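You operate a simulated robot arm through the tools that you are given. There is no shell and no other tool.

Carry out the task below with a simulated robot arm. There is one attempt and no reset: what you move stays moved.

## Task
Put things in order on the roller bench. At the end: the yellow glue bottle stands where the green chip stood; the red chip stands where the blue chip stood; the blue chip stands where the yellow glue bottle stood; the green chip is on the orange plate (marked "THIS WAY UP"); whatever was shut is shut again. Leave all else as you found it, and nothing knocked over.

The check looks at the end state, three seconds after you hand in, the way a careful person would. Anything else that was tipped, shoved, dropped, spilled or broken makes it a failure.

## Robot
A 7-joint arm with a two-finger parallel gripper, fixed in place. Base frame: the origin is at the foot of the arm, x ahead of it, y to its left, z up; the work surface is at about z = 860. Readings come in mm, rad, newtons and seconds.
With the tool pointing down near the work surface it reaches from about 300 to 700 mm from the base axis. Its first joint turns from -1.152 to 1.152 rad. Payload 1.57 kg.
The TCP is the grasp point between the finger pads, 30 mm short of the fingertips. In the tool frame z runs along the fingers and y along their closing line. The gripper opens to 110 mm. The fingers are 24 mm wide and 12 mm thick; the gripper's body (48 by 112 mm) begins 78 mm behind the TCP.
Orientation is that of the tool frame in the base frame, as a unit quaternion [x, y, z, w]. With the fingers straight down and closing along the base's y, the tool's x points along the base's -x, its y along +y and its z along -z.

## Interface
- The arm moves only by the tool apply_moves. Its argument "moves" is a list of rows, each a list of 3 entries, a list of its own where there are three numbers: the shift along the tool's x, y, z in mm, then the turn, a rotation vector about the tool's x, y, z in rad, then the closure, from 0 (fully open) to 1 (shut). In form: [[[x, y, z], [ax, ay, az], grip], ...]. A call has 1 to 20 rows; each row is the pose to reach, as a shift and turn from the pose commanded when the call began, along the tool's axes at that moment. Each row takes 0.2 s and may step no farther than 50 mm and 0.15 rad from the row before; otherwise, or with a gripper value out of range, the whole call is refused. Where a pose cannot be reached the arm comes as near as it can. A force on the tool above 40 N (or 10 N above the force at the start of the call, whichever is more), or a blocked arm, ends the call early, and 0.2 s more pass. Each finger travels about 108 mm/s and halts on what it meets, pressing with about 29 N; the grip force reading is that of the motor and also rises with nothing between the fingers. The clock runs only during rows and for 0.2 s after the last one: add rows that repeat a pose to give the fingers time. It gives the time, the measured TCP pose, the force on the tool (base axes), the opening and the grip force at its end, in the units of the frame above (readings bear some noise), with the torque about the TCP (base axes, N m) and any sound that the robot's microphone picked up.
- Cameras (640 x 400 px; columns grow to the right, rows downward): "scene" is fixed at [179.1, -408.9, 1402.2]; the picture's right is [0.61, -0.79, 0.00], its down [-0.47, -0.36, -0.81] and it looks along [0.64, 0.49, -0.59] (base axes); focal length 334 px, centre (320, 200). "wrist" rides on the gripper at [70, 16, -141] in the tool frame; the picture's right is [-0.23, 0.97, 0.00], its down [-0.86, -0.20, -0.48] and it looks along [-0.47, -0.11, 0.88] (tool axes); focal length 222 px, centre (320, 200). There is no depth. A picture from a camera that has moved, and an enlarged one, comes with that camera's place and axes in the base frame and with its lens.
- camera(camera): a new picture of that camera. No time passes.
- inspect(camera, box): a new picture of the part [left, top, right, bottom] of that camera's present view, enlarged. No time passes.
- close_job(): hands the job in; it is judged then, once.

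Places have to be worked out from the pictures, the camera data and where the tool is seen. Open the gripper and draw the arm clear of the work before you hand the job in, unless the task says otherwise.

The tools are called after "Request:" as name(argument=value, ...) on one line, values as JSON. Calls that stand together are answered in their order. apply_moves: Moves the arm, as the interface text tells. Its arguments: {"type":"object","properties":{"moves":{"type":"array","items":{"type":"array"}}},"required":["moves"]} The other tools are called the same way: camera (camera) takes a picture; inspect (camera, box) takes an enlarged picture of a part of a camera's view; close_job () hands the job in.

At the start:

```text
t: 0.0
tcp_pos: [348.7, -27.6, 1161.3]
tool_rot: [0.0, 1.0, 0.0, 0.0]
force: [0.8, -0.5, -1.5]
ft_torque: [-0.02, 0.0, 0.0]
gripper_width: 110.0
grasp_force: 0.1
```

scene: 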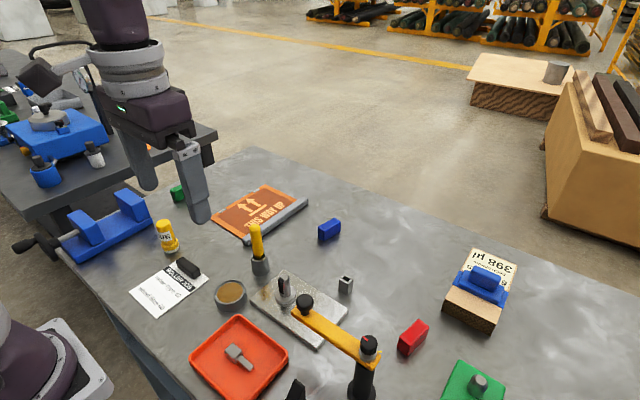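
wrist: 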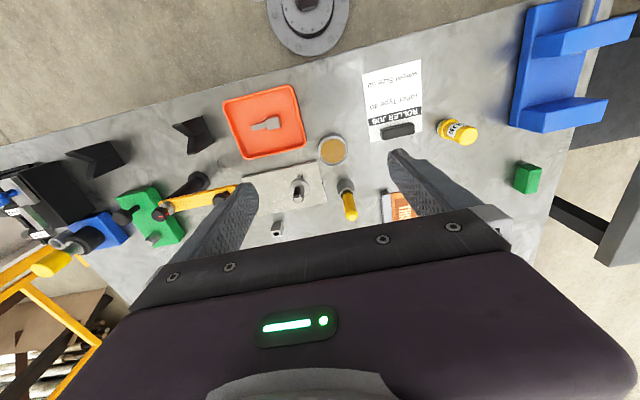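

I start by looking closer at the scene: the bottle, the chips, the orange plate, and the swinging yellow bar are the items of interest.

Request:
inspect(camera="scene", box=[120, 160, 360, 310])

Request:
inspect(camera="scene", box=[180, 250, 420, 400])

Request:
inspect(camera="scene", box=[380, 240, 620, 400])

Request:
inspect(camera="wrist", box=[320, 60, 640, 260])

Request:
inspect(camera="wrist", box=[0, 80, 320, 280])

```text
2.67 times, centred on (240, 235) of scene
camera zoom: at [179.1, -408.9, 1402.2], right [0.61, -0.79, 0.0], down [-0.47, -0.36, -0.81], along [0.64, 0.49, -0.59], focal length 890 px, centre (533, 107)
```

zoom: 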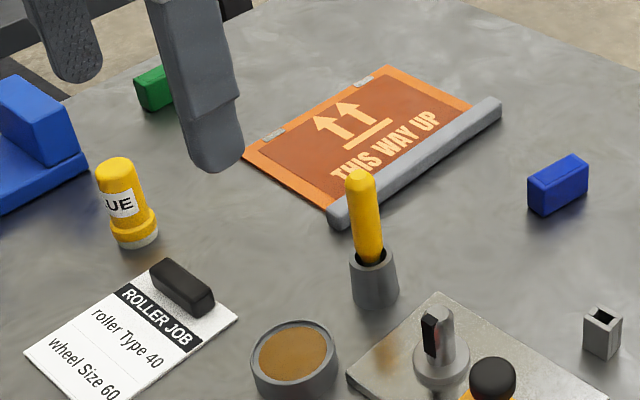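

```text
2.67 times, centred on (300, 325) of scene
camera zoom: at [179.1, -408.9, 1402.2], right [0.61, -0.79, 0.0], down [-0.47, -0.36, -0.81], along [0.64, 0.49, -0.59], focal length 890 px, centre (373, -133)
```

zoom: 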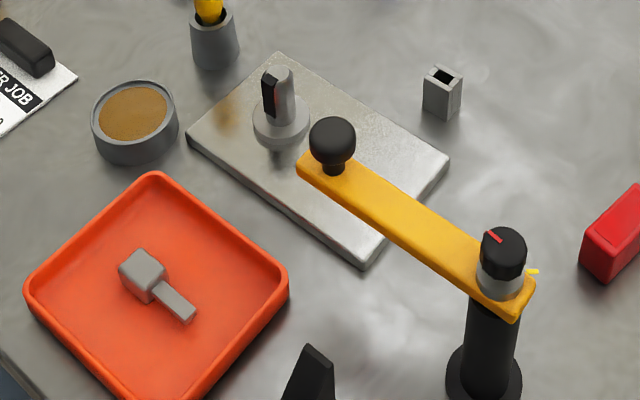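

```text
2.50 times, centred on (500, 320) of scene
camera zoom: at [179.1, -408.9, 1402.2], right [0.61, -0.79, 0.0], down [-0.47, -0.36, -0.81], along [0.64, 0.49, -0.59], focal length 835 px, centre (-130, -100)
```

zoom: 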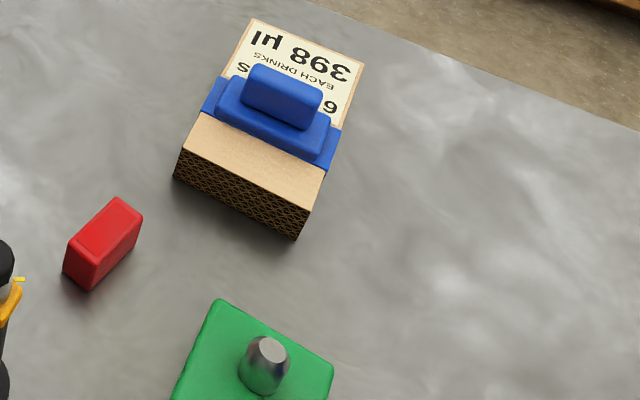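

```text
2.00 times, centred on (480, 160) of wrist
camera zoom: at [281.0, -12.2, 1303.2], right [0.23, 0.97, 0.0], down [0.86, -0.2, 0.48], along [0.47, -0.11, -0.88], focal length 444 px, centre (0, 280)
```

zoom: 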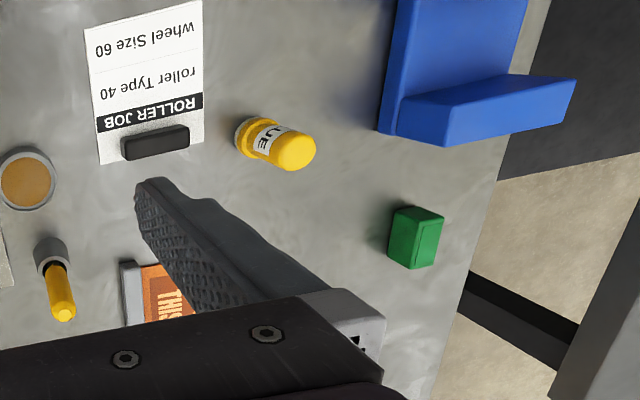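

```text
2.00 times, centred on (160, 180) of wrist
camera zoom: at [281.0, -12.2, 1303.2], right [0.23, 0.97, 0.0], down [0.86, -0.2, 0.48], along [0.47, -0.11, -0.88], focal length 444 px, centre (640, 240)
```

zoom: 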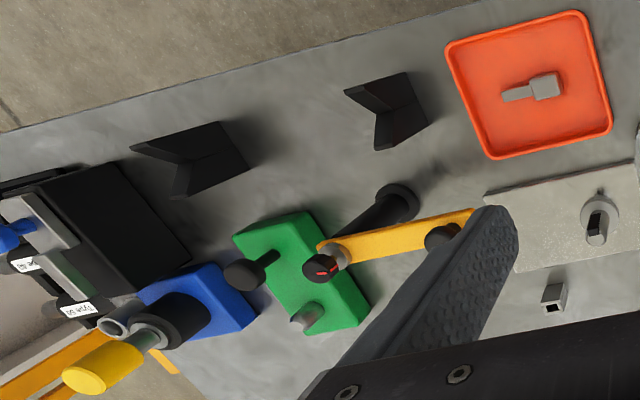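

Now a closer look at the orange plate, which seems to carry hinges on its far side and a grey bar on the near side, perhaps a tinted lid.

Request:
inspect(camera="scene", box=[200, 170, 320, 250])

Request:
inspect(camera="scene", box=[140, 200, 220, 260])

Request:
inspect(camera="scene", box=[300, 200, 380, 250])

Request:
inspect(camera="scene", box=[380, 300, 460, 370])

```text
5.00 times, centred on (260, 210) of scene
camera zoom: at [179.1, -408.9, 1402.2], right [0.61, -0.79, 0.0], down [-0.47, -0.36, -0.81], along [0.64, 0.49, -0.59], focal length 1670 px, centre (620, 150)
```

zoom: 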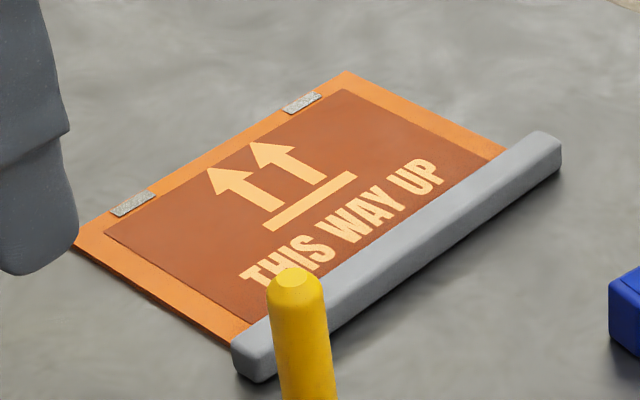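

```text
6.67 times, centred on (180, 230) of scene
camera zoom: at [179.1, -408.9, 1402.2], right [0.61, -0.79, 0.0], down [-0.47, -0.36, -0.81], along [0.64, 0.49, -0.59], focal length 2226 px, centre (1253, 0)
```

zoom: 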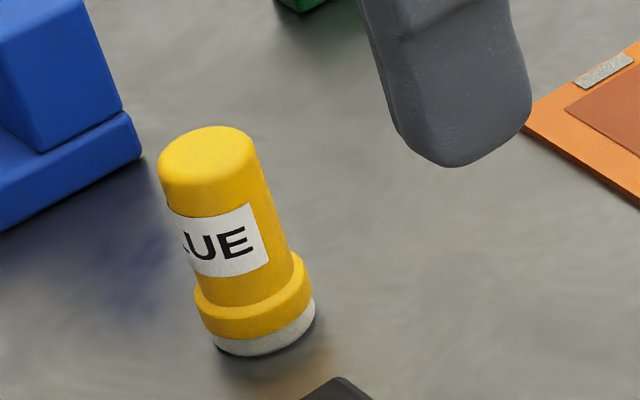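

```text
8.00 times, centred on (340, 225) of scene
camera zoom: at [179.1, -408.9, 1402.2], right [0.61, -0.79, 0.0], down [-0.47, -0.36, -0.81], along [0.64, 0.49, -0.59], focal length 2671 px, centre (160, 0)
```

zoom: 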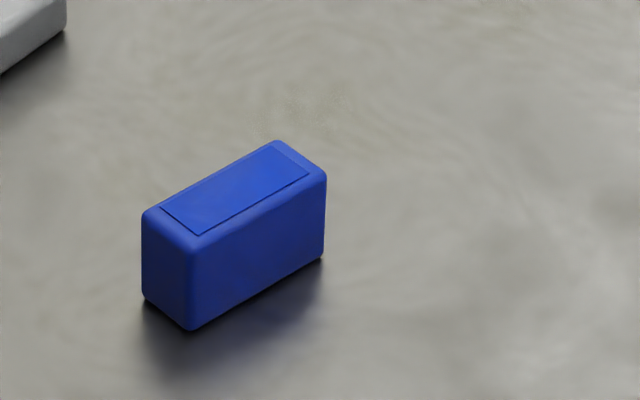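

```text
5.71 times, centred on (420, 335) of scene
camera zoom: at [179.1, -408.9, 1402.2], right [0.61, -0.79, 0.0], down [-0.47, -0.36, -0.81], along [0.64, 0.49, -0.59], focal length 1908 px, centre (-251, -571)
```

zoom: 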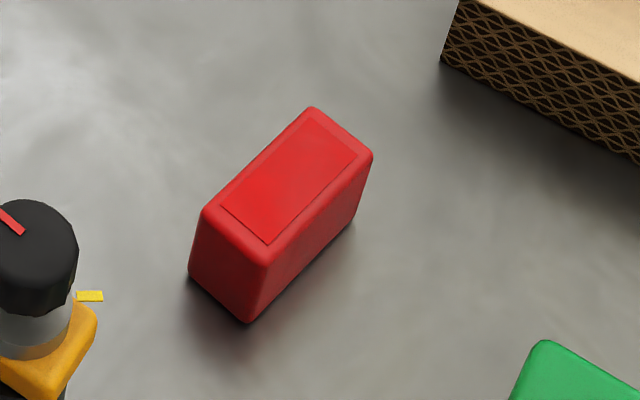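

The plate sits at roughly x 530–740, y 80–218, with a grey bar along y≈80. I move the arm high over it to look with the wrist camera.

Request:
apply_moves(moves=[[[-34, 20, 4], [0, 0, 0], 0], [[-68, 40, 8], [0, 0, 0], 0], [[-102, 60, 12], [0, 0, 0], 0], [[-136, 80, 16], [0, 0, 0], 0], [[-170, 100, 20], [0, 0, 0], 0], [[-204, 120, 24], [0, 0, 0], 0], [[-238, 140, 28], [0, 0, 0], 0], [[-271, 158, 32], [0, 0, 0], 0], [[-271, 158, 32], [0, 0, 0], 0]])

Request:
camera(camera="wrist")

Request:
camera(camera="scene")

```text
t: 2.0
tcp_pos: [621.0, 130.7, 1129.8]
tool_rot: [0.0, 1.0, 0.0, -0.001]
force: [0.4, 0.0, -0.4]
ft_torque: [-0.03, -0.01, 0.01]
gripper_width: 110.1
grasp_force: 0.1
```

```text
taken
camera wrist: at [552.3, 146.2, 1271.3], right [0.23, 0.97, 0.0], down [0.86, -0.2, 0.48], along [0.46, -0.11, -0.88], focal length 222 px, centre (320, 200)
```

wrist: 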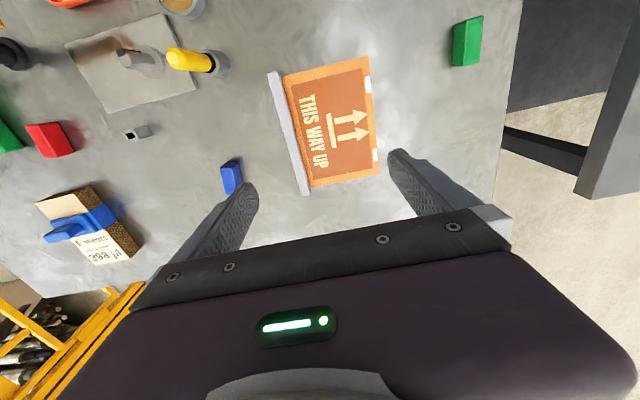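

```text
taken
```

scene: 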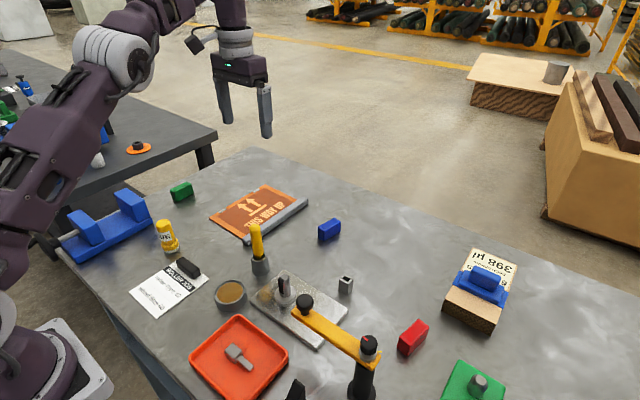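

Request:
inspect(camera="wrist", box=[250, 40, 400, 200])

Request:
inspect(camera="scene", box=[150, 160, 310, 260])

Request:
inspect(camera="wrist", box=[0, 0, 240, 150])

Request:
inspect(camera="wrist", box=[420, 0, 520, 80])

```text
2.50 times, centred on (325, 120) of wrist
camera zoom: at [552.3, 146.2, 1271.3], right [0.23, 0.97, 0.0], down [0.86, -0.2, 0.48], along [0.46, -0.11, -0.88], focal length 555 px, centre (308, 400)
```

zoom: 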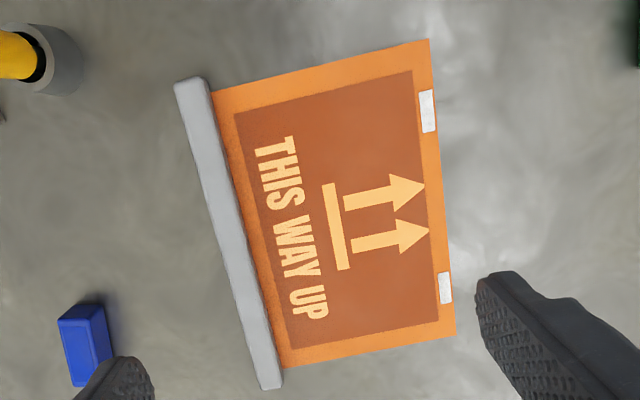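

```text
4.00 times, centred on (230, 210) of scene
camera zoom: at [179.1, -408.9, 1402.2], right [0.61, -0.79, 0.0], down [-0.47, -0.36, -0.81], along [0.64, 0.49, -0.59], focal length 1336 px, centre (680, 160)
```

zoom: 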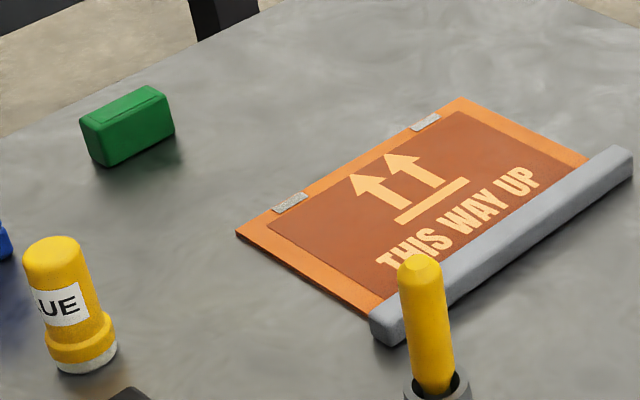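

```text
2.67 times, centred on (120, 75) of wrist
camera zoom: at [552.3, 146.2, 1271.3], right [0.23, 0.97, 0.0], down [0.86, -0.2, 0.48], along [0.46, -0.11, -0.88], focal length 592 px, centre (853, 533)
```

zoom: 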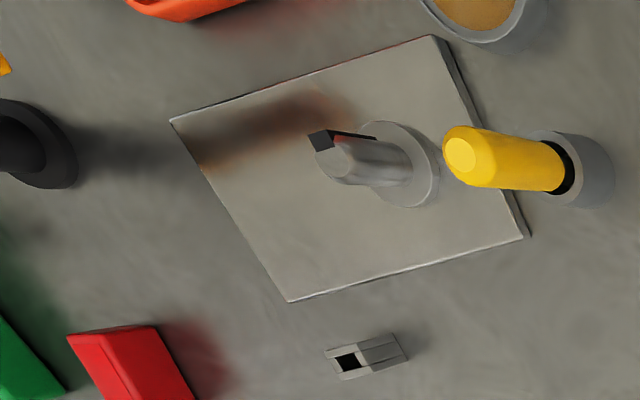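

```text
5.00 times, centred on (470, 40) of wrist
camera zoom: at [552.3, 146.2, 1271.3], right [0.23, 0.97, 0.0], down [0.86, -0.2, 0.48], along [0.46, -0.11, -0.88], focal length 1111 px, centre (-430, 1000)
```

zoom: 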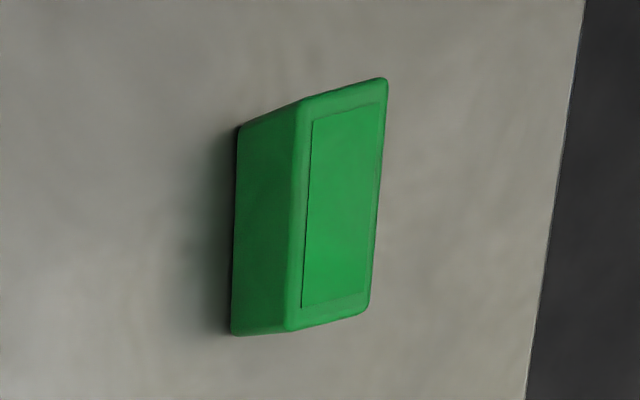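

No raised lid shows over the plate; it appears flat (x≈533–732, y≈85–222) with the bar along y≈80. The green chip is near (553, 362), long side along x. I go above it for a better view.

Request:
apply_moves(moves=[[[11, 38, 13], [0, 0, 0], 0], [[22, 76, 26], [0, 0, 0], 0], [[33, 114, 40], [0, 0, 0], 0], [[44, 152, 53], [0, 0, 0], 0], [[55, 190, 66], [0, 0, 0], 0], [[67.5, 231.8, 80], [0, 0, 0], 0], [[67.5, 231.8, 80], [0, 0, 0], 0]])

Request:
camera(camera="wrist")

Request:
camera(camera="scene")

```text
t: 3.6
tcp_pos: [549.6, 357.9, 1046.7]
tool_rot: [0.001, 1.0, 0.0, -0.001]
force: [0.5, -0.7, -1.1]
ft_torque: [0.04, -0.05, -0.02]
gripper_width: 110.0
grasp_force: 0.0
out of reach, approached as far as the arm can: row 6, 7
```

```text
taken
camera wrist: at [479.8, 373.6, 1189.7], right [0.23, 0.97, 0.0], down [0.85, -0.2, 0.48], along [0.47, -0.11, -0.88], focal length 222 px, centre (320, 200)
```

wrist: 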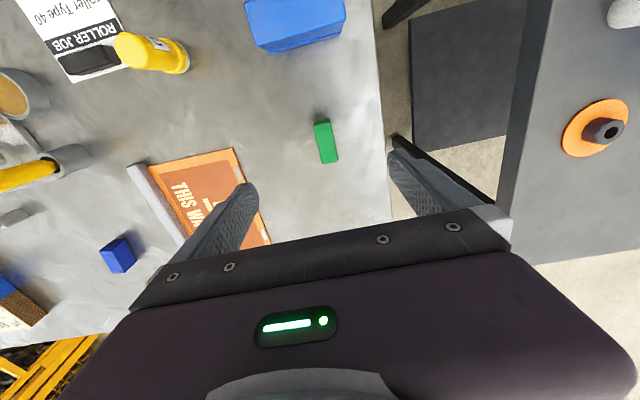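

```text
taken
```

scene: 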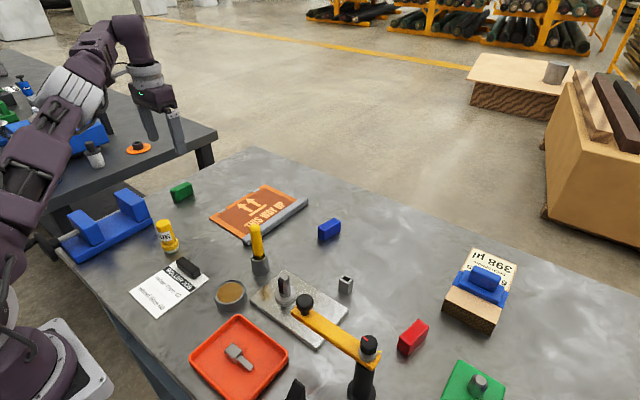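

The arm is at its reach limit at this height, so lower should be better. I check the green chip and the surroundings in detail.

Request:
inspect(camera="wrist", box=[290, 100, 370, 180])

Request:
inspect(camera="wrist", box=[20, 0, 220, 130])

Request:
inspect(camera="wrist", box=[80, 130, 280, 280])

```text
5.00 times, centred on (330, 140) of wrist
camera zoom: at [479.8, 373.6, 1189.7], right [0.23, 0.97, 0.0], down [0.85, -0.2, 0.48], along [0.47, -0.11, -0.88], focal length 1111 px, centre (270, 500)
```

zoom: 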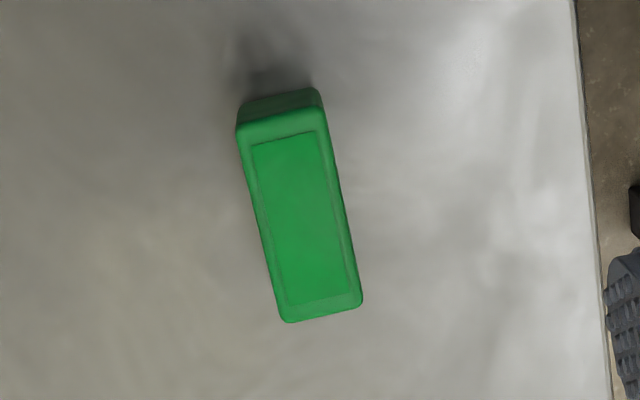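

```text
3.08 times, centred on (120, 65) of wrist
camera zoom: at [479.8, 373.6, 1189.7], right [0.23, 0.97, 0.0], down [0.85, -0.2, 0.48], along [0.47, -0.11, -0.88], focal length 684 px, centre (935, 615)
```

zoom: 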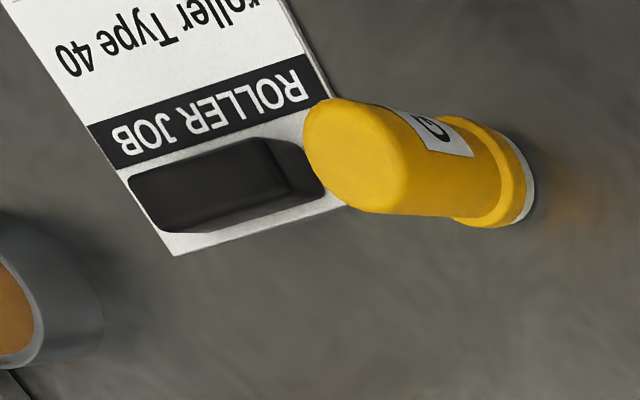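

```text
2.67 times, centred on (180, 205) of wrist
camera zoom: at [479.8, 373.6, 1189.7], right [0.23, 0.97, 0.0], down [0.85, -0.2, 0.48], along [0.47, -0.11, -0.88], focal length 592 px, centre (693, 187)
```

zoom: 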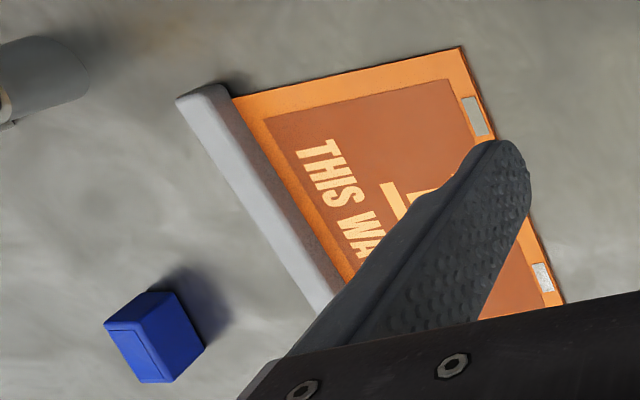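

The green chip is about 52 x 22 x 34 mm, centred near (557, 363), aligned with x. I lower over it with open fingers and check where the arm really gets to.

Request:
apply_moves(moves=[[[-2, 0.6, 40], [0, 0, 0], 0], [[-4.8, 1.3, 85], [0, 0, 0], 0], [[-4.8, 1.3, 85], [0, 0, 0], 0]])

Request:
camera(camera="wrist")

Request:
inspect(camera="scene", box=[110, 110, 270, 230])

```text
t: 4.4
tcp_pos: [552.8, 358.2, 962.4]
tool_rot: [0.0, 1.0, 0.0, 0.0]
force: [-0.1, -0.6, 0.1]
ft_torque: [0.04, -0.01, -0.03]
gripper_width: 109.7
grasp_force: 0.0
```

```text
taken
camera wrist: at [484.7, 374.4, 1105.0], right [0.23, 0.97, 0.0], down [0.85, -0.2, 0.48], along [0.47, -0.11, -0.88], focal length 222 px, centre (320, 200)
```

wrist: 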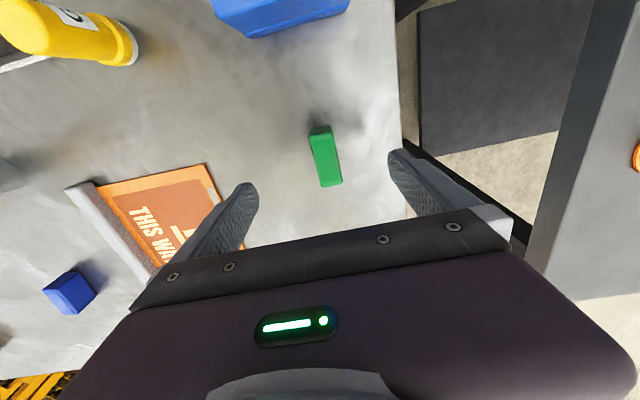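

```text
3.33 times, centred on (190, 170) of scene
camera zoom: at [179.1, -408.9, 1402.2], right [0.61, -0.79, 0.0], down [-0.47, -0.36, -0.81], along [0.64, 0.49, -0.59], focal length 1113 px, centre (753, 300)
```

zoom: 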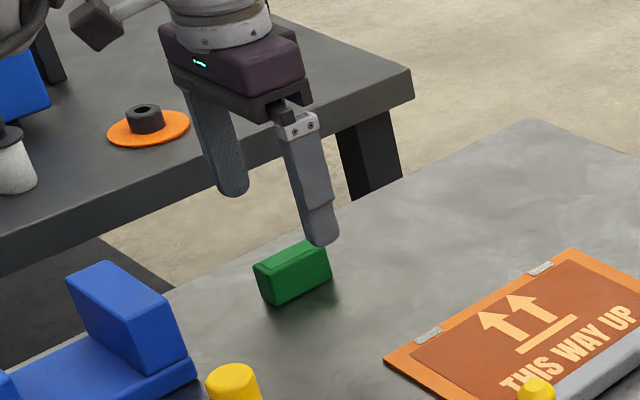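

The commanded pose had been clipped; the TCP is at about (553, 358, 962). I zoom in to refine the chip position from this closer view.

Request:
inspect(camera="wrist", box=[295, 115, 365, 195])

Request:
inspect(camera="wrist", box=[0, 0, 220, 140])

```text
5.00 times, centred on (330, 155) of wrist
camera zoom: at [484.7, 374.4, 1105.0], right [0.23, 0.97, 0.0], down [0.85, -0.2, 0.48], along [0.47, -0.11, -0.88], focal length 1111 px, centre (270, 425)
```

zoom: 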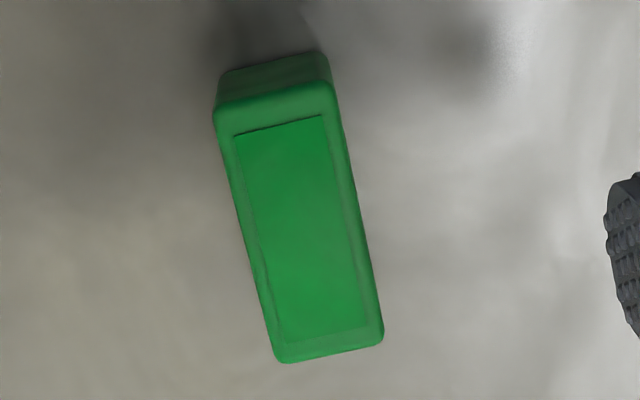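

```text
2.86 times, centred on (110, 70) of wrist
camera zoom: at [484.7, 374.4, 1105.0], right [0.23, 0.97, 0.0], down [0.85, -0.2, 0.48], along [0.47, -0.11, -0.88], focal length 635 px, centre (920, 571)
```

zoom: 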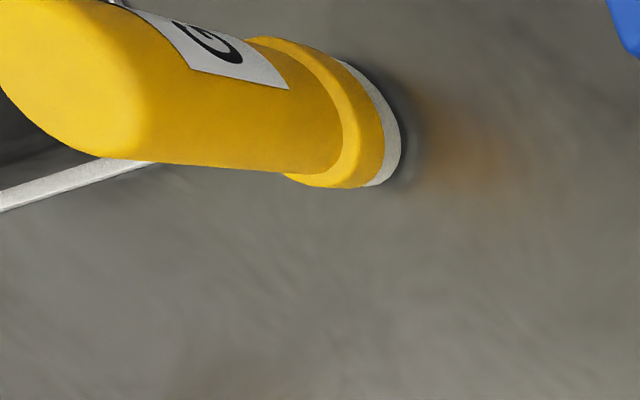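

The chip's top-face corners give a centre of (557, 364), yaw ≈ 0. I lower so the fingertips end about 5 mm above the bench, then close in a separate call after checking the pose.

Request:
apply_moves(moves=[[[-1.5, 3, 30], [0, 0, 0], 0], [[-3, 5.7, 55], [0, 0, 0], 0], [[-3, 5.7, 68], [0, 0, 0], 0], [[-3, 5.7, 68], [0, 0, 0], 0]])

Request:
camera(camera="wrist")

Request:
inspect(camera="scene", box=[110, 110, 270, 230])

```text
t: 5.4
tcp_pos: [556.3, 364.7, 894.9]
tool_rot: [0.0, 1.0, 0.0, 0.0]
force: [0.0, -0.5, 0.4]
ft_torque: [0.02, 0.03, 0.03]
gripper_width: 110.2
grasp_force: 0.1
```

```text
taken
camera wrist: at [487.8, 380.7, 1037.7], right [0.23, 0.97, 0.0], down [0.85, -0.2, 0.48], along [0.47, -0.11, -0.88], focal length 222 px, centre (320, 200)
```

wrist: 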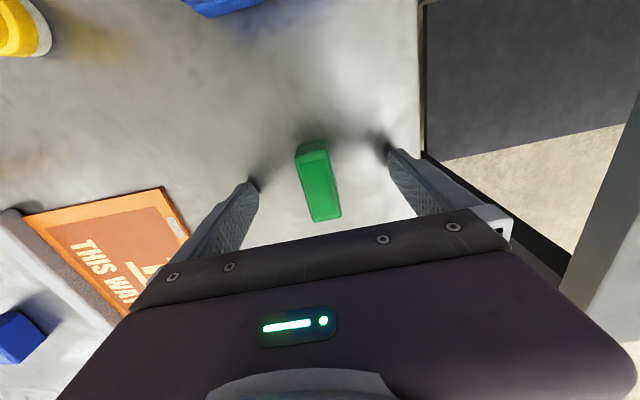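

```text
3.33 times, centred on (190, 170) of scene
camera zoom: at [179.1, -408.9, 1402.2], right [0.61, -0.79, 0.0], down [-0.47, -0.36, -0.81], along [0.64, 0.49, -0.59], focal length 1113 px, centre (753, 300)
```

zoom: 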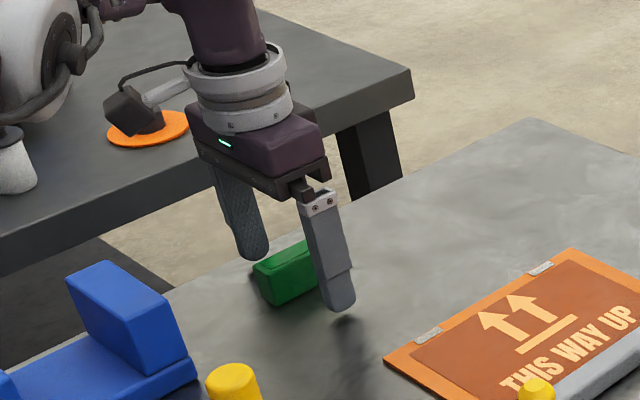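

The chip lies midway between the fingers. I close the gripper on it.

Request:
apply_moves(moves=[[[0, 0, 0], [0, 0, 0], 0.4], [[0, 0, 0], [0, 0, 0], 0.7], [[0, 0, 0], [0, 0, 0], 0.85], [[0, 0, 0], [0, 0, 0], 1], [[0, 0, 0], [0, 0, 0], 1]])

Request:
camera(camera="wrist")

```text
t: 6.6
tcp_pos: [555.3, 364.1, 895.1]
tool_rot: [0.0, 1.0, 0.0, 0.0]
force: [-0.2, 0.0, 0.4]
ft_torque: [0.01, 0.0, -0.02]
gripper_width: 22.7
grasp_force: 28.8
```

```text
taken
camera wrist: at [487.8, 380.7, 1037.9], right [0.23, 0.97, 0.0], down [0.86, -0.2, 0.48], along [0.47, -0.11, -0.88], focal length 222 px, centre (320, 200)
```

wrist: 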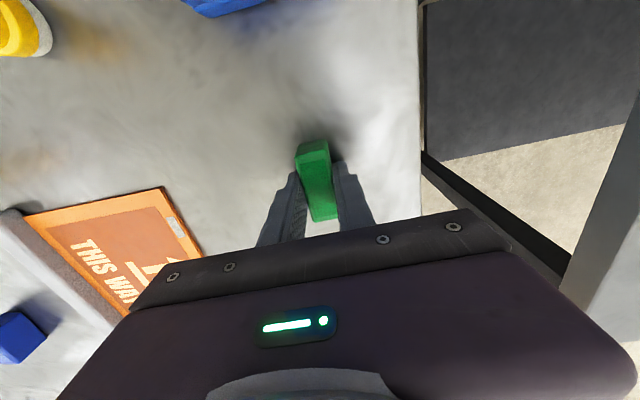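

Green chip is held (width 22.7 mm). I lift it and carry it over the plate at a safe height.

Request:
apply_moves(moves=[[[0, 0, -20], [0, 0, 0], 1], [[0, 0, -50], [0, 0, 0], 1], [[0, 0, -75], [0, 0, 0], 1], [[-15, -42, -80], [0, 0, 0], 1], [[-30, -84, -85], [0, 0, 0], 1], [[-45, -126, -85], [0, 0, 0], 1], [[-60, -168, -85], [0, 0, 0], 1], [[-76, -210, -85], [0, 0, 0], 1], [[-76, -210, -85], [0, 0, 0], 1]])

Request:
camera(camera="wrist")

Request:
inspect(camera="scene", box=[180, 110, 340, 250])

```text
t: 8.6
tcp_pos: [632.2, 155.4, 979.7]
tool_rot: [0.0, 1.0, 0.0, 0.0]
force: [0.0, -0.3, -1.3]
ft_torque: [0.01, 0.03, 0.02]
gripper_width: 22.6
grasp_force: 29.0
```

```text
taken
camera wrist: at [563.3, 170.3, 1122.0], right [0.23, 0.97, 0.0], down [0.86, -0.2, 0.48], along [0.47, -0.11, -0.88], focal length 222 px, centre (320, 200)
```

wrist: 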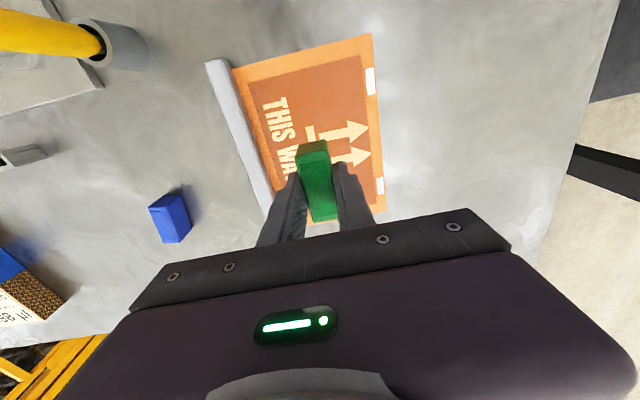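

```text
2.86 times, centred on (260, 180) of scene
camera zoom: at [179.1, -409.0, 1402.2], right [0.61, -0.79, 0.0], down [-0.47, -0.36, -0.81], along [0.64, 0.49, -0.59], focal length 954 px, centre (491, 257)
```

zoom: 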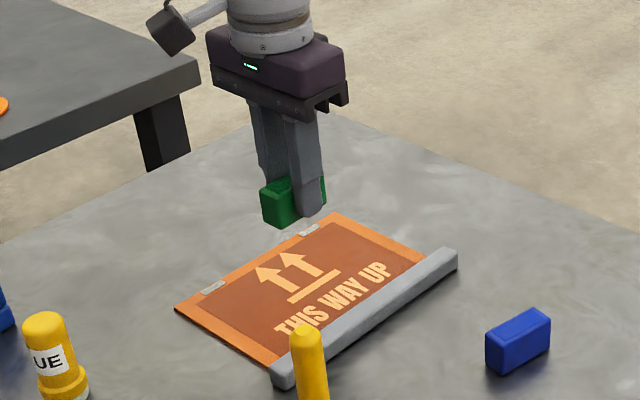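

The chip is over the plate. I inspect the plate edges more closely before deciding whether it's simply a plate or some flap/cover.

Request:
inspect(camera="wrist", box=[200, 30, 300, 150])

Request:
inspect(camera="wrist", box=[320, 30, 400, 200])

Request:
inspect(camera="scene", box=[205, 180, 275, 250])

Request:
inspect(camera="scene", box=[260, 170, 320, 225])

```text
3.33 times, centred on (250, 90) of wrist
camera zoom: at [563.3, 170.3, 1122.0], right [0.23, 0.97, 0.0], down [0.86, -0.2, 0.48], along [0.47, -0.11, -0.88], focal length 740 px, centre (553, 567)
```

zoom: 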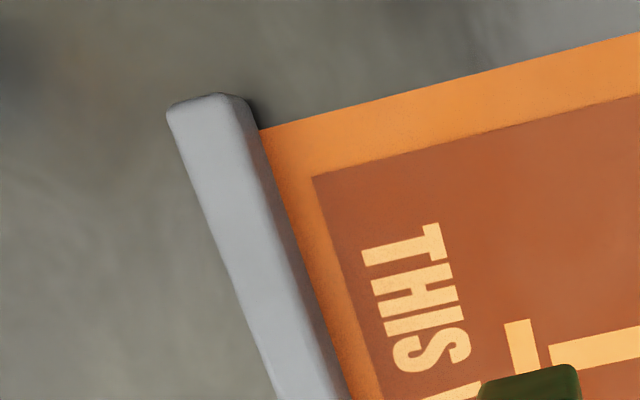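

```text
2.35 times, centred on (360, 115) of wrist
camera zoom: at [563.3, 170.3, 1122.0], right [0.23, 0.97, 0.0], down [0.86, -0.2, 0.48], along [0.47, -0.11, -0.88], focal length 523 px, centre (226, 400)
```

zoom: 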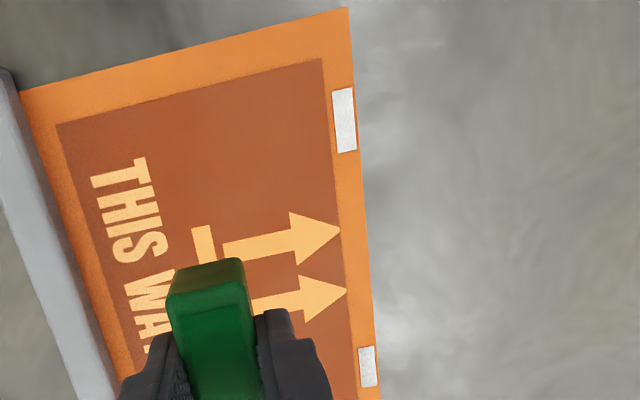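

```text
5.71 times, centred on (240, 215) of scene
camera zoom: at [179.1, -409.0, 1402.2], right [0.61, -0.79, 0.0], down [-0.47, -0.36, -0.81], along [0.64, 0.49, -0.59], focal length 1908 px, centre (777, 114)
```

zoom: 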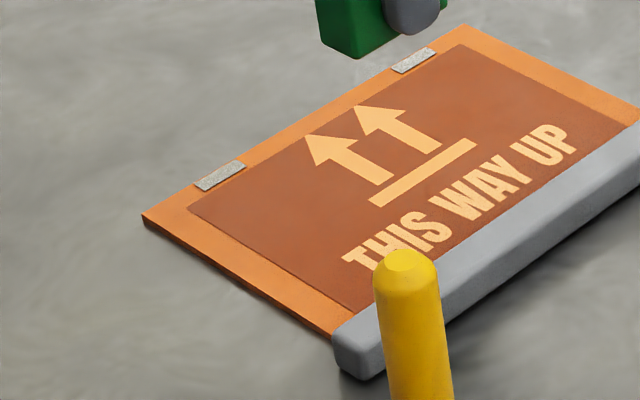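

```text
7.27 times, centred on (290, 198) of scene
camera zoom: at [179.1, -409.0, 1402.2], right [0.61, -0.79, 0.0], down [-0.47, -0.36, -0.81], along [0.64, 0.49, -0.59], focal length 2428 px, centre (538, 218)
```

zoom: 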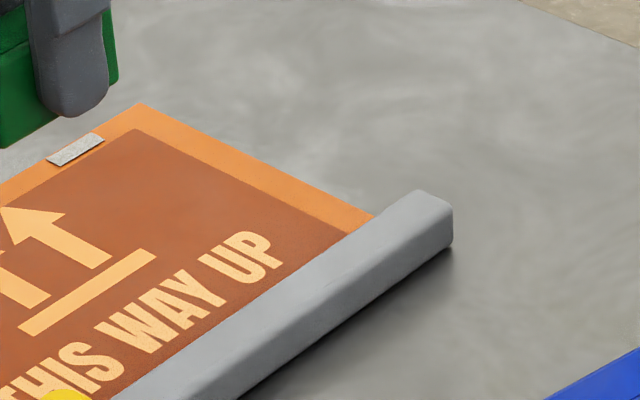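

It's simply a flat plate with a ledge bar and small stickers; nothing to open. I lower the chip toward the plate centre, stopping ~10 mm above the expected contact.

Request:
apply_moves(moves=[[[0, 0, 35], [0, 0, 0], 1], [[0, 0, 60], [0, 0, 0], 1], [[0, 0, 70], [0, 0, 0], 1], [[0, 0, 70], [0, 0, 0], 1]])

Request:
inspect(camera="scene", box=[200, 120, 320, 240])

Request:
camera(camera="wrist")

```text
t: 9.6
tcp_pos: [632.6, 155.8, 909.3]
tool_rot: [0.0, 1.0, 0.0, 0.0]
force: [-0.3, 0.0, 0.6]
ft_torque: [0.0, -0.02, -0.01]
gripper_width: 22.8
grasp_force: 29.2
```

```text
3.33 times, centred on (260, 180) of scene
camera zoom: at [179.1, -408.9, 1402.2], right [0.61, -0.79, 0.0], down [-0.47, -0.36, -0.81], along [0.64, 0.49, -0.59], focal length 1113 px, centre (520, 267)
```

zoom: 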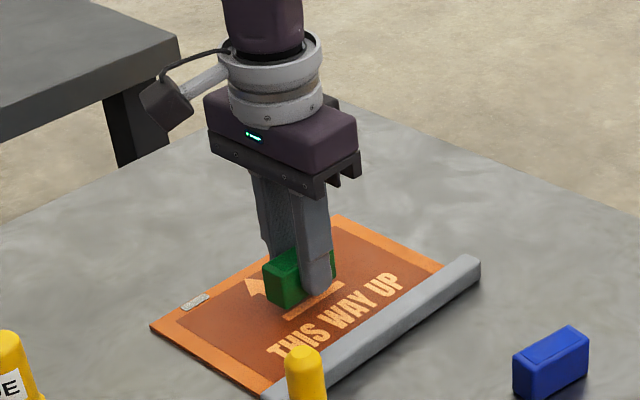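

```text
taken
camera wrist: at [563.4, 170.7, 1052.5], right [0.23, 0.97, 0.0], down [0.86, -0.2, 0.48], along [0.47, -0.11, -0.88], focal length 222 px, centre (320, 200)
```

wrist: 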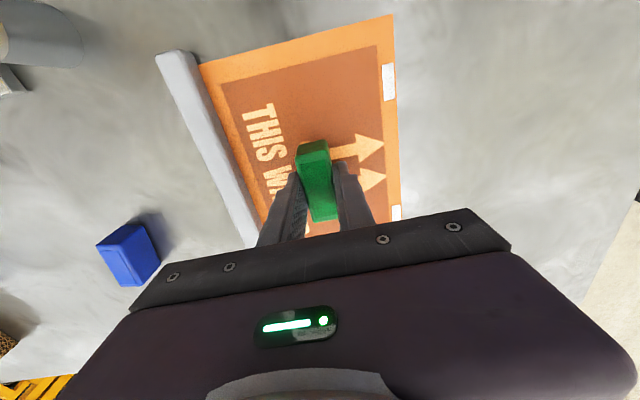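

Everything is aligned over the plate. I lower in small steps and watch the vertical force for contact.

Request:
apply_moves(moves=[[[0, 0, 4], [0, 0, 0], 1], [[0, 0, 6], [0, 0, 0], 1], [[0, 0, 7], [0, 0, 0], 1]])

```text
t: 10.4
tcp_pos: [632.1, 155.5, 903.7]
tool_rot: [0.0, 1.0, 0.001, 0.0]
force: [-0.5, 0.8, -0.6]
ft_torque: [0.0, 0.03, 0.01]
gripper_width: 22.7
grasp_force: 29.0
```

No contact yet at z≈903; I continue in 1 mm steps.

Request:
apply_moves(moves=[[[0, 0, 1], [0, 0, 0], 1], [[0, 0, 2], [0, 0, 0], 1]])

Request:
apply_moves(moves=[[[0, 0, 1], [0, 0, 0], 1]])

```text
t: 11.0
tcp_pos: [633.4, 155.9, 902.3]
tool_rot: [0.0, 1.0, 0.0, -0.001]
force: [0.9, -0.5, -1.3]
ft_torque: [-0.04, 0.01, 0.01]
gripper_width: 22.9
grasp_force: 28.7
```

```text
t: 11.4
tcp_pos: [632.0, 154.5, 900.8]
tool_rot: [0.0, 1.0, 0.001, 0.0]
force: [-0.3, -0.6, -0.1]
ft_torque: [0.03, 0.0, -0.02]
gripper_width: 22.7
grasp_force: 29.1
```

Still no contact at z≈900.5; I keep stepping down by 1 mm.

Request:
apply_moves(moves=[[[0, 0, 1], [0, 0, 0], 1]])

Request:
apply_moves(moves=[[[0, 0, 1], [0, 0, 0], 1]])

```text
t: 11.8
tcp_pos: [632.4, 154.0, 898.0]
tool_rot: [0.0, 1.0, 0.0, 0.001]
force: [0.8, -0.9, 0.8]
ft_torque: [0.01, 0.01, 0.01]
gripper_width: 22.5
grasp_force: 28.9
```

```text
t: 12.2
tcp_pos: [632.3, 154.4, 899.3]
tool_rot: [0.0, 1.0, 0.001, 0.0]
force: [-2.4, -0.5, 10.8]
ft_torque: [-0.02, 0.2, -0.03]
gripper_width: 22.6
grasp_force: 29.4
```

Contact felt (10.8 N). I release by opening only partly (so the finger does not reach the ledge bar) and then lift straight up.

Request:
apply_moves(moves=[[[0, 0, 0], [0, 0, 0], 0.7], [[0, 0, 0], [0, 0, 0], 0.6], [[0, 0, 0], [0, 0, 0], 0.6], [[0, 0, -10], [0, 0, 0], 0.6], [[0, 0, -40], [0, 0, 0], 0.6], [[0, 0, -80], [0, 0, 0], 0.6], [[0, 0, -120], [0, 0, 0], 0.6]])

Request:
camera(camera="wrist")

Request:
camera(camera="scene")

```text
t: 13.8
tcp_pos: [633.1, 153.9, 1018.5]
tool_rot: [-0.001, 1.0, 0.0, 0.0]
force: [-0.7, 0.6, 0.5]
ft_torque: [-0.02, 0.03, 0.0]
gripper_width: 43.8
grasp_force: 0.0
```

```text
taken
camera wrist: at [564.2, 169.4, 1160.6], right [0.23, 0.97, 0.0], down [0.86, -0.2, 0.48], along [0.47, -0.11, -0.88], focal length 222 px, centre (320, 200)
```

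wrist: 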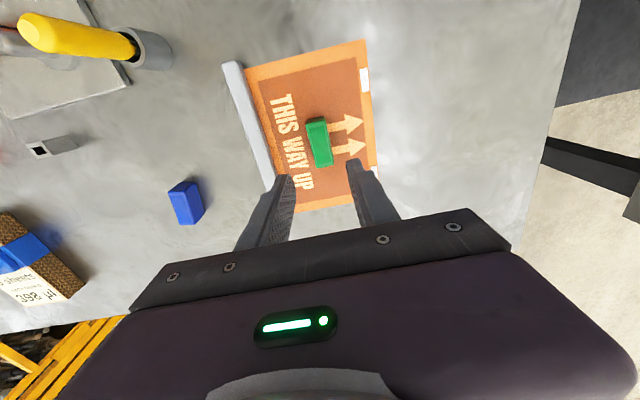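

```text
taken
```

scene: 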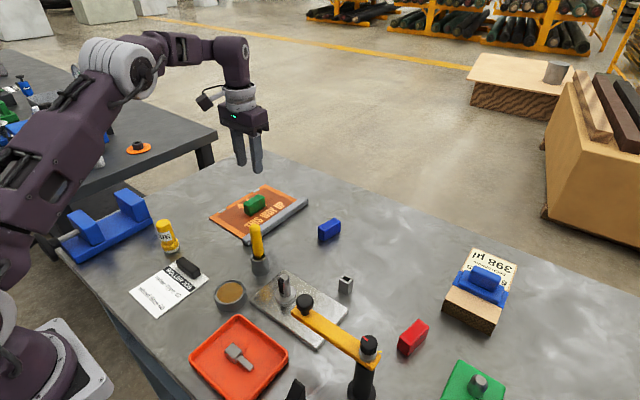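

The green chip stands on the plate. Next I move over toward the glue bottle, fully opening the fingers, to get a good view of it.

Request:
apply_moves(moves=[[[35, 6, -12], [0, 0, 0], 0.4], [[70, 12, -24], [0, 0, 0], 0.2], [[105, 18, -36], [0, 0, 0], 0], [[140, 24, -48], [0, 0, 0], 0], [[173, 31, -52], [0, 0, 0], 0], [[173, 31, -52], [0, 0, 0], 0]])

Request:
camera(camera="wrist")

Request:
inspect(camera="wrist", box=[220, 20, 400, 160])

```text
t: 15.2
tcp_pos: [459.0, 186.2, 1069.7]
tool_rot: [-0.001, 1.0, 0.001, 0.0]
force: [0.0, 0.1, 1.1]
ft_torque: [-0.01, 0.02, 0.04]
gripper_width: 110.1
grasp_force: 0.1
```

```text
taken
camera wrist: at [390.7, 202.0, 1212.3], right [0.23, 0.97, 0.0], down [0.85, -0.2, 0.48], along [0.47, -0.11, -0.88], focal length 222 px, centre (320, 200)
```

wrist: 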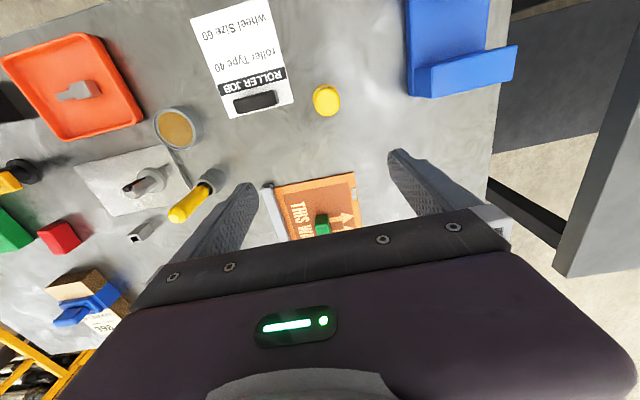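

```text
2.86 times, centred on (310, 90) of wrist
camera zoom: at [390.7, 202.0, 1212.3], right [0.23, 0.97, 0.0], down [0.85, -0.2, 0.48], along [0.47, -0.11, -0.88], focal length 635 px, centre (349, 514)
```

zoom: 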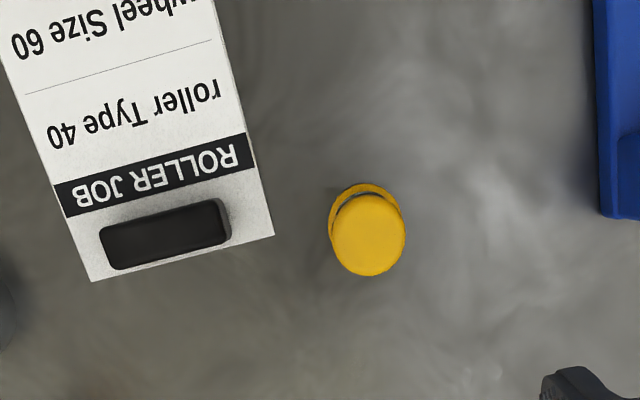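

The bottle is about 85–90 mm tall and 30 mm in body diameter with a wider collar at its foot; I estimate its centre at (415, 203). I move above it, still clear of its top, and look again.

Request:
apply_moves(moves=[[[22, 8.5, 15], [0, 0, 0], 0], [[44.5, 17, 40], [0, 0, 0], 0], [[44.5, 17, 65], [0, 0, 0], 0], [[44.5, 17, 65], [0, 0, 0], 0]])

Request:
camera(camera="wrist")

Request:
inspect(camera="scene", box=[100, 150, 240, 270])

```text
t: 16.2
tcp_pos: [414.2, 202.6, 1005.0]
tool_rot: [0.0, 1.0, 0.0, -0.001]
force: [0.2, 0.1, 0.5]
ft_torque: [0.01, 0.01, 0.02]
gripper_width: 110.1
grasp_force: 0.1
```

```text
taken
camera wrist: at [346.0, 218.4, 1147.5], right [0.23, 0.97, 0.0], down [0.86, -0.2, 0.48], along [0.47, -0.11, -0.88], focal length 222 px, centre (320, 200)
```

wrist: 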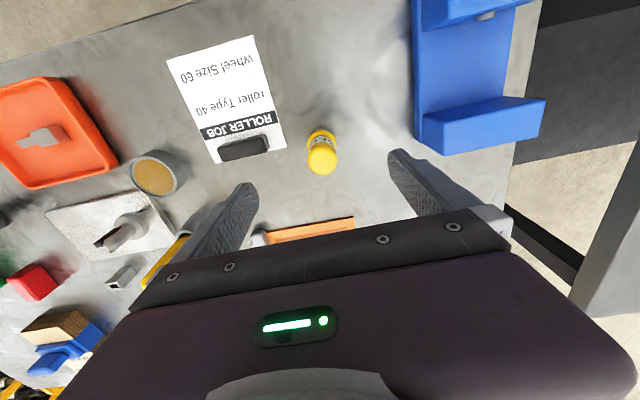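

```text
3.33 times, centred on (170, 210) of scene
camera zoom: at [179.1, -408.9, 1402.2], right [0.61, -0.79, 0.0], down [-0.47, -0.36, -0.81], along [0.64, 0.49, -0.59], focal length 1113 px, centre (820, 167)
```

zoom: 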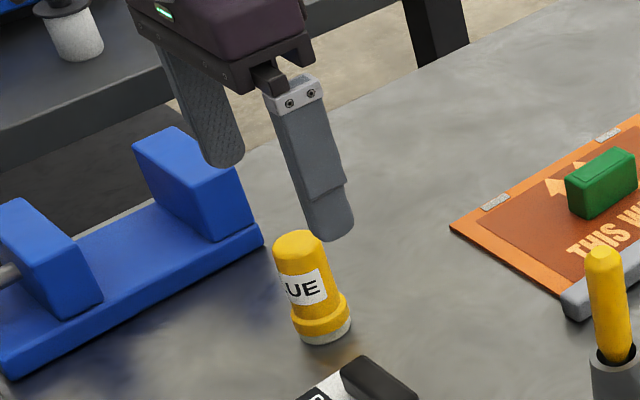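

Request:
inspect(camera="wrist", box=[280, 110, 360, 190])

```text
5.00 times, centred on (320, 150) of wrist
camera zoom: at [346.0, 218.4, 1147.5], right [0.23, 0.97, 0.0], down [0.86, -0.2, 0.48], along [0.47, -0.11, -0.88], focal length 1111 px, centre (320, 450)
```

zoom: 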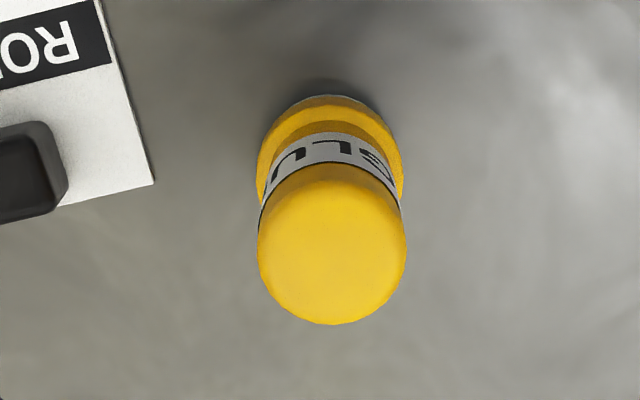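

The bottle axis resolves to about (415, 204), right between the fingers. I lower so the fingertips sit at z≈895, above the collar, on the body.

Request:
apply_moves(moves=[[[0, 1.5, 30], [0, 0, 0], 0], [[0, 1.5, 60], [0, 0, 0], 0], [[0, 1.5, 80], [0, 0, 0], 0], [[0, 1.5, 80], [0, 0, 0], 0]])

Request:
camera(camera="wrist")

Request:
inspect(camera="scene", box=[100, 150, 240, 270])

```text
t: 17.2
tcp_pos: [413.3, 204.9, 925.6]
tool_rot: [0.0, 1.0, 0.0, 0.0]
force: [0.3, 0.2, -0.8]
ft_torque: [-0.02, 0.02, 0.02]
gripper_width: 109.9
grasp_force: 0.1
```

```text
taken
camera wrist: at [346.1, 219.6, 1068.2], right [0.23, 0.97, 0.0], down [0.86, -0.2, 0.48], along [0.47, -0.11, -0.88], focal length 222 px, centre (320, 200)
```

wrist: 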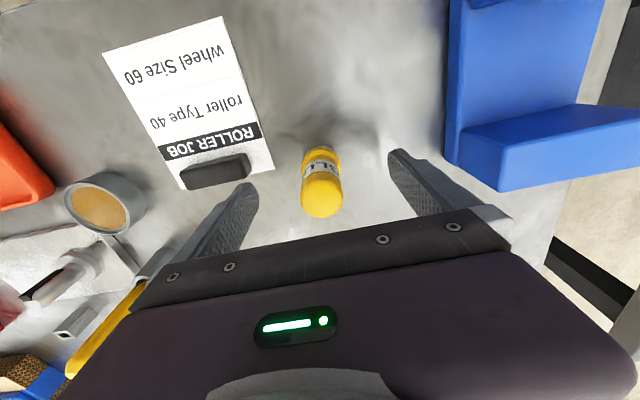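

```text
3.33 times, centred on (170, 210) of scene
camera zoom: at [179.1, -408.9, 1402.2], right [0.61, -0.79, 0.0], down [-0.47, -0.36, -0.81], along [0.64, 0.49, -0.59], focal length 1113 px, centre (820, 167)
```

zoom: 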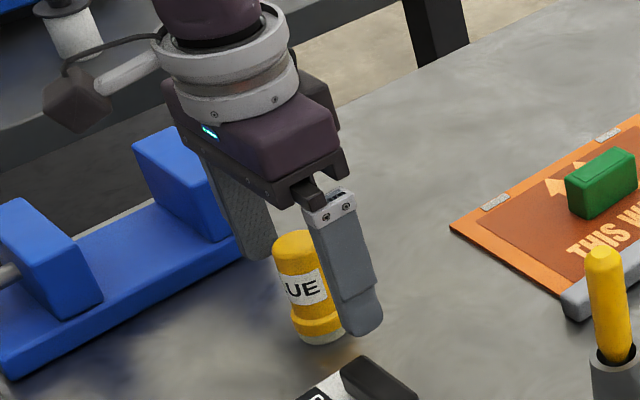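

The bottle is centred between the fingers. I close gently.

Request:
apply_moves(moves=[[[0, 0, 0], [0, 0, 0], 0.35], [[0, 0, 0], [0, 0, 0], 0.6], [[0, 0, 0], [0, 0, 0], 0.75], [[0, 0, 0], [0, 0, 0], 0.9], [[0, 0, 0], [0, 0, 0], 1]])

Request:
camera(camera="wrist")

Request:
inspect(camera="scene", box=[120, 180, 220, 270])

```text
t: 18.4
tcp_pos: [415.3, 203.9, 925.4]
tool_rot: [0.0, 1.0, -0.001, 0.0]
force: [0.1, 0.2, 0.4]
ft_torque: [-0.04, -0.05, -0.03]
gripper_width: 28.4
grasp_force: 29.2
```

```text
taken
camera wrist: at [346.2, 219.6, 1068.5], right [0.23, 0.97, 0.0], down [0.86, -0.2, 0.48], along [0.47, -0.11, -0.88], focal length 222 px, centre (320, 200)
```

wrist: 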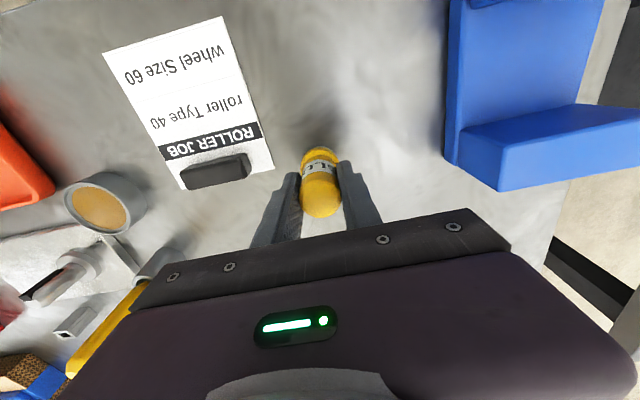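

```text
4.44 times, centred on (170, 225) of scene
camera zoom: at [179.1, -408.9, 1402.2], right [0.61, -0.79, 0.0], down [-0.47, -0.36, -0.81], along [0.64, 0.49, -0.59], focal length 1484 px, centre (987, 89)
```

zoom: 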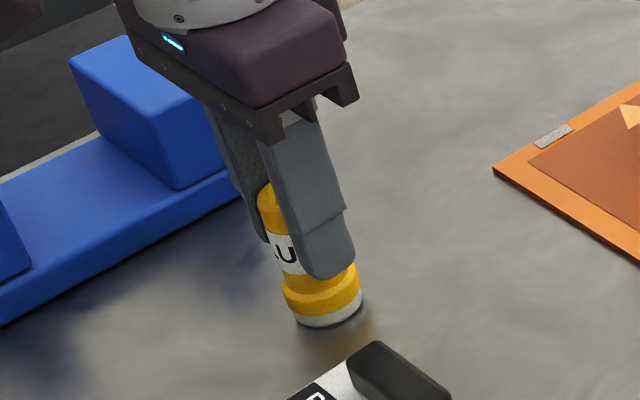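

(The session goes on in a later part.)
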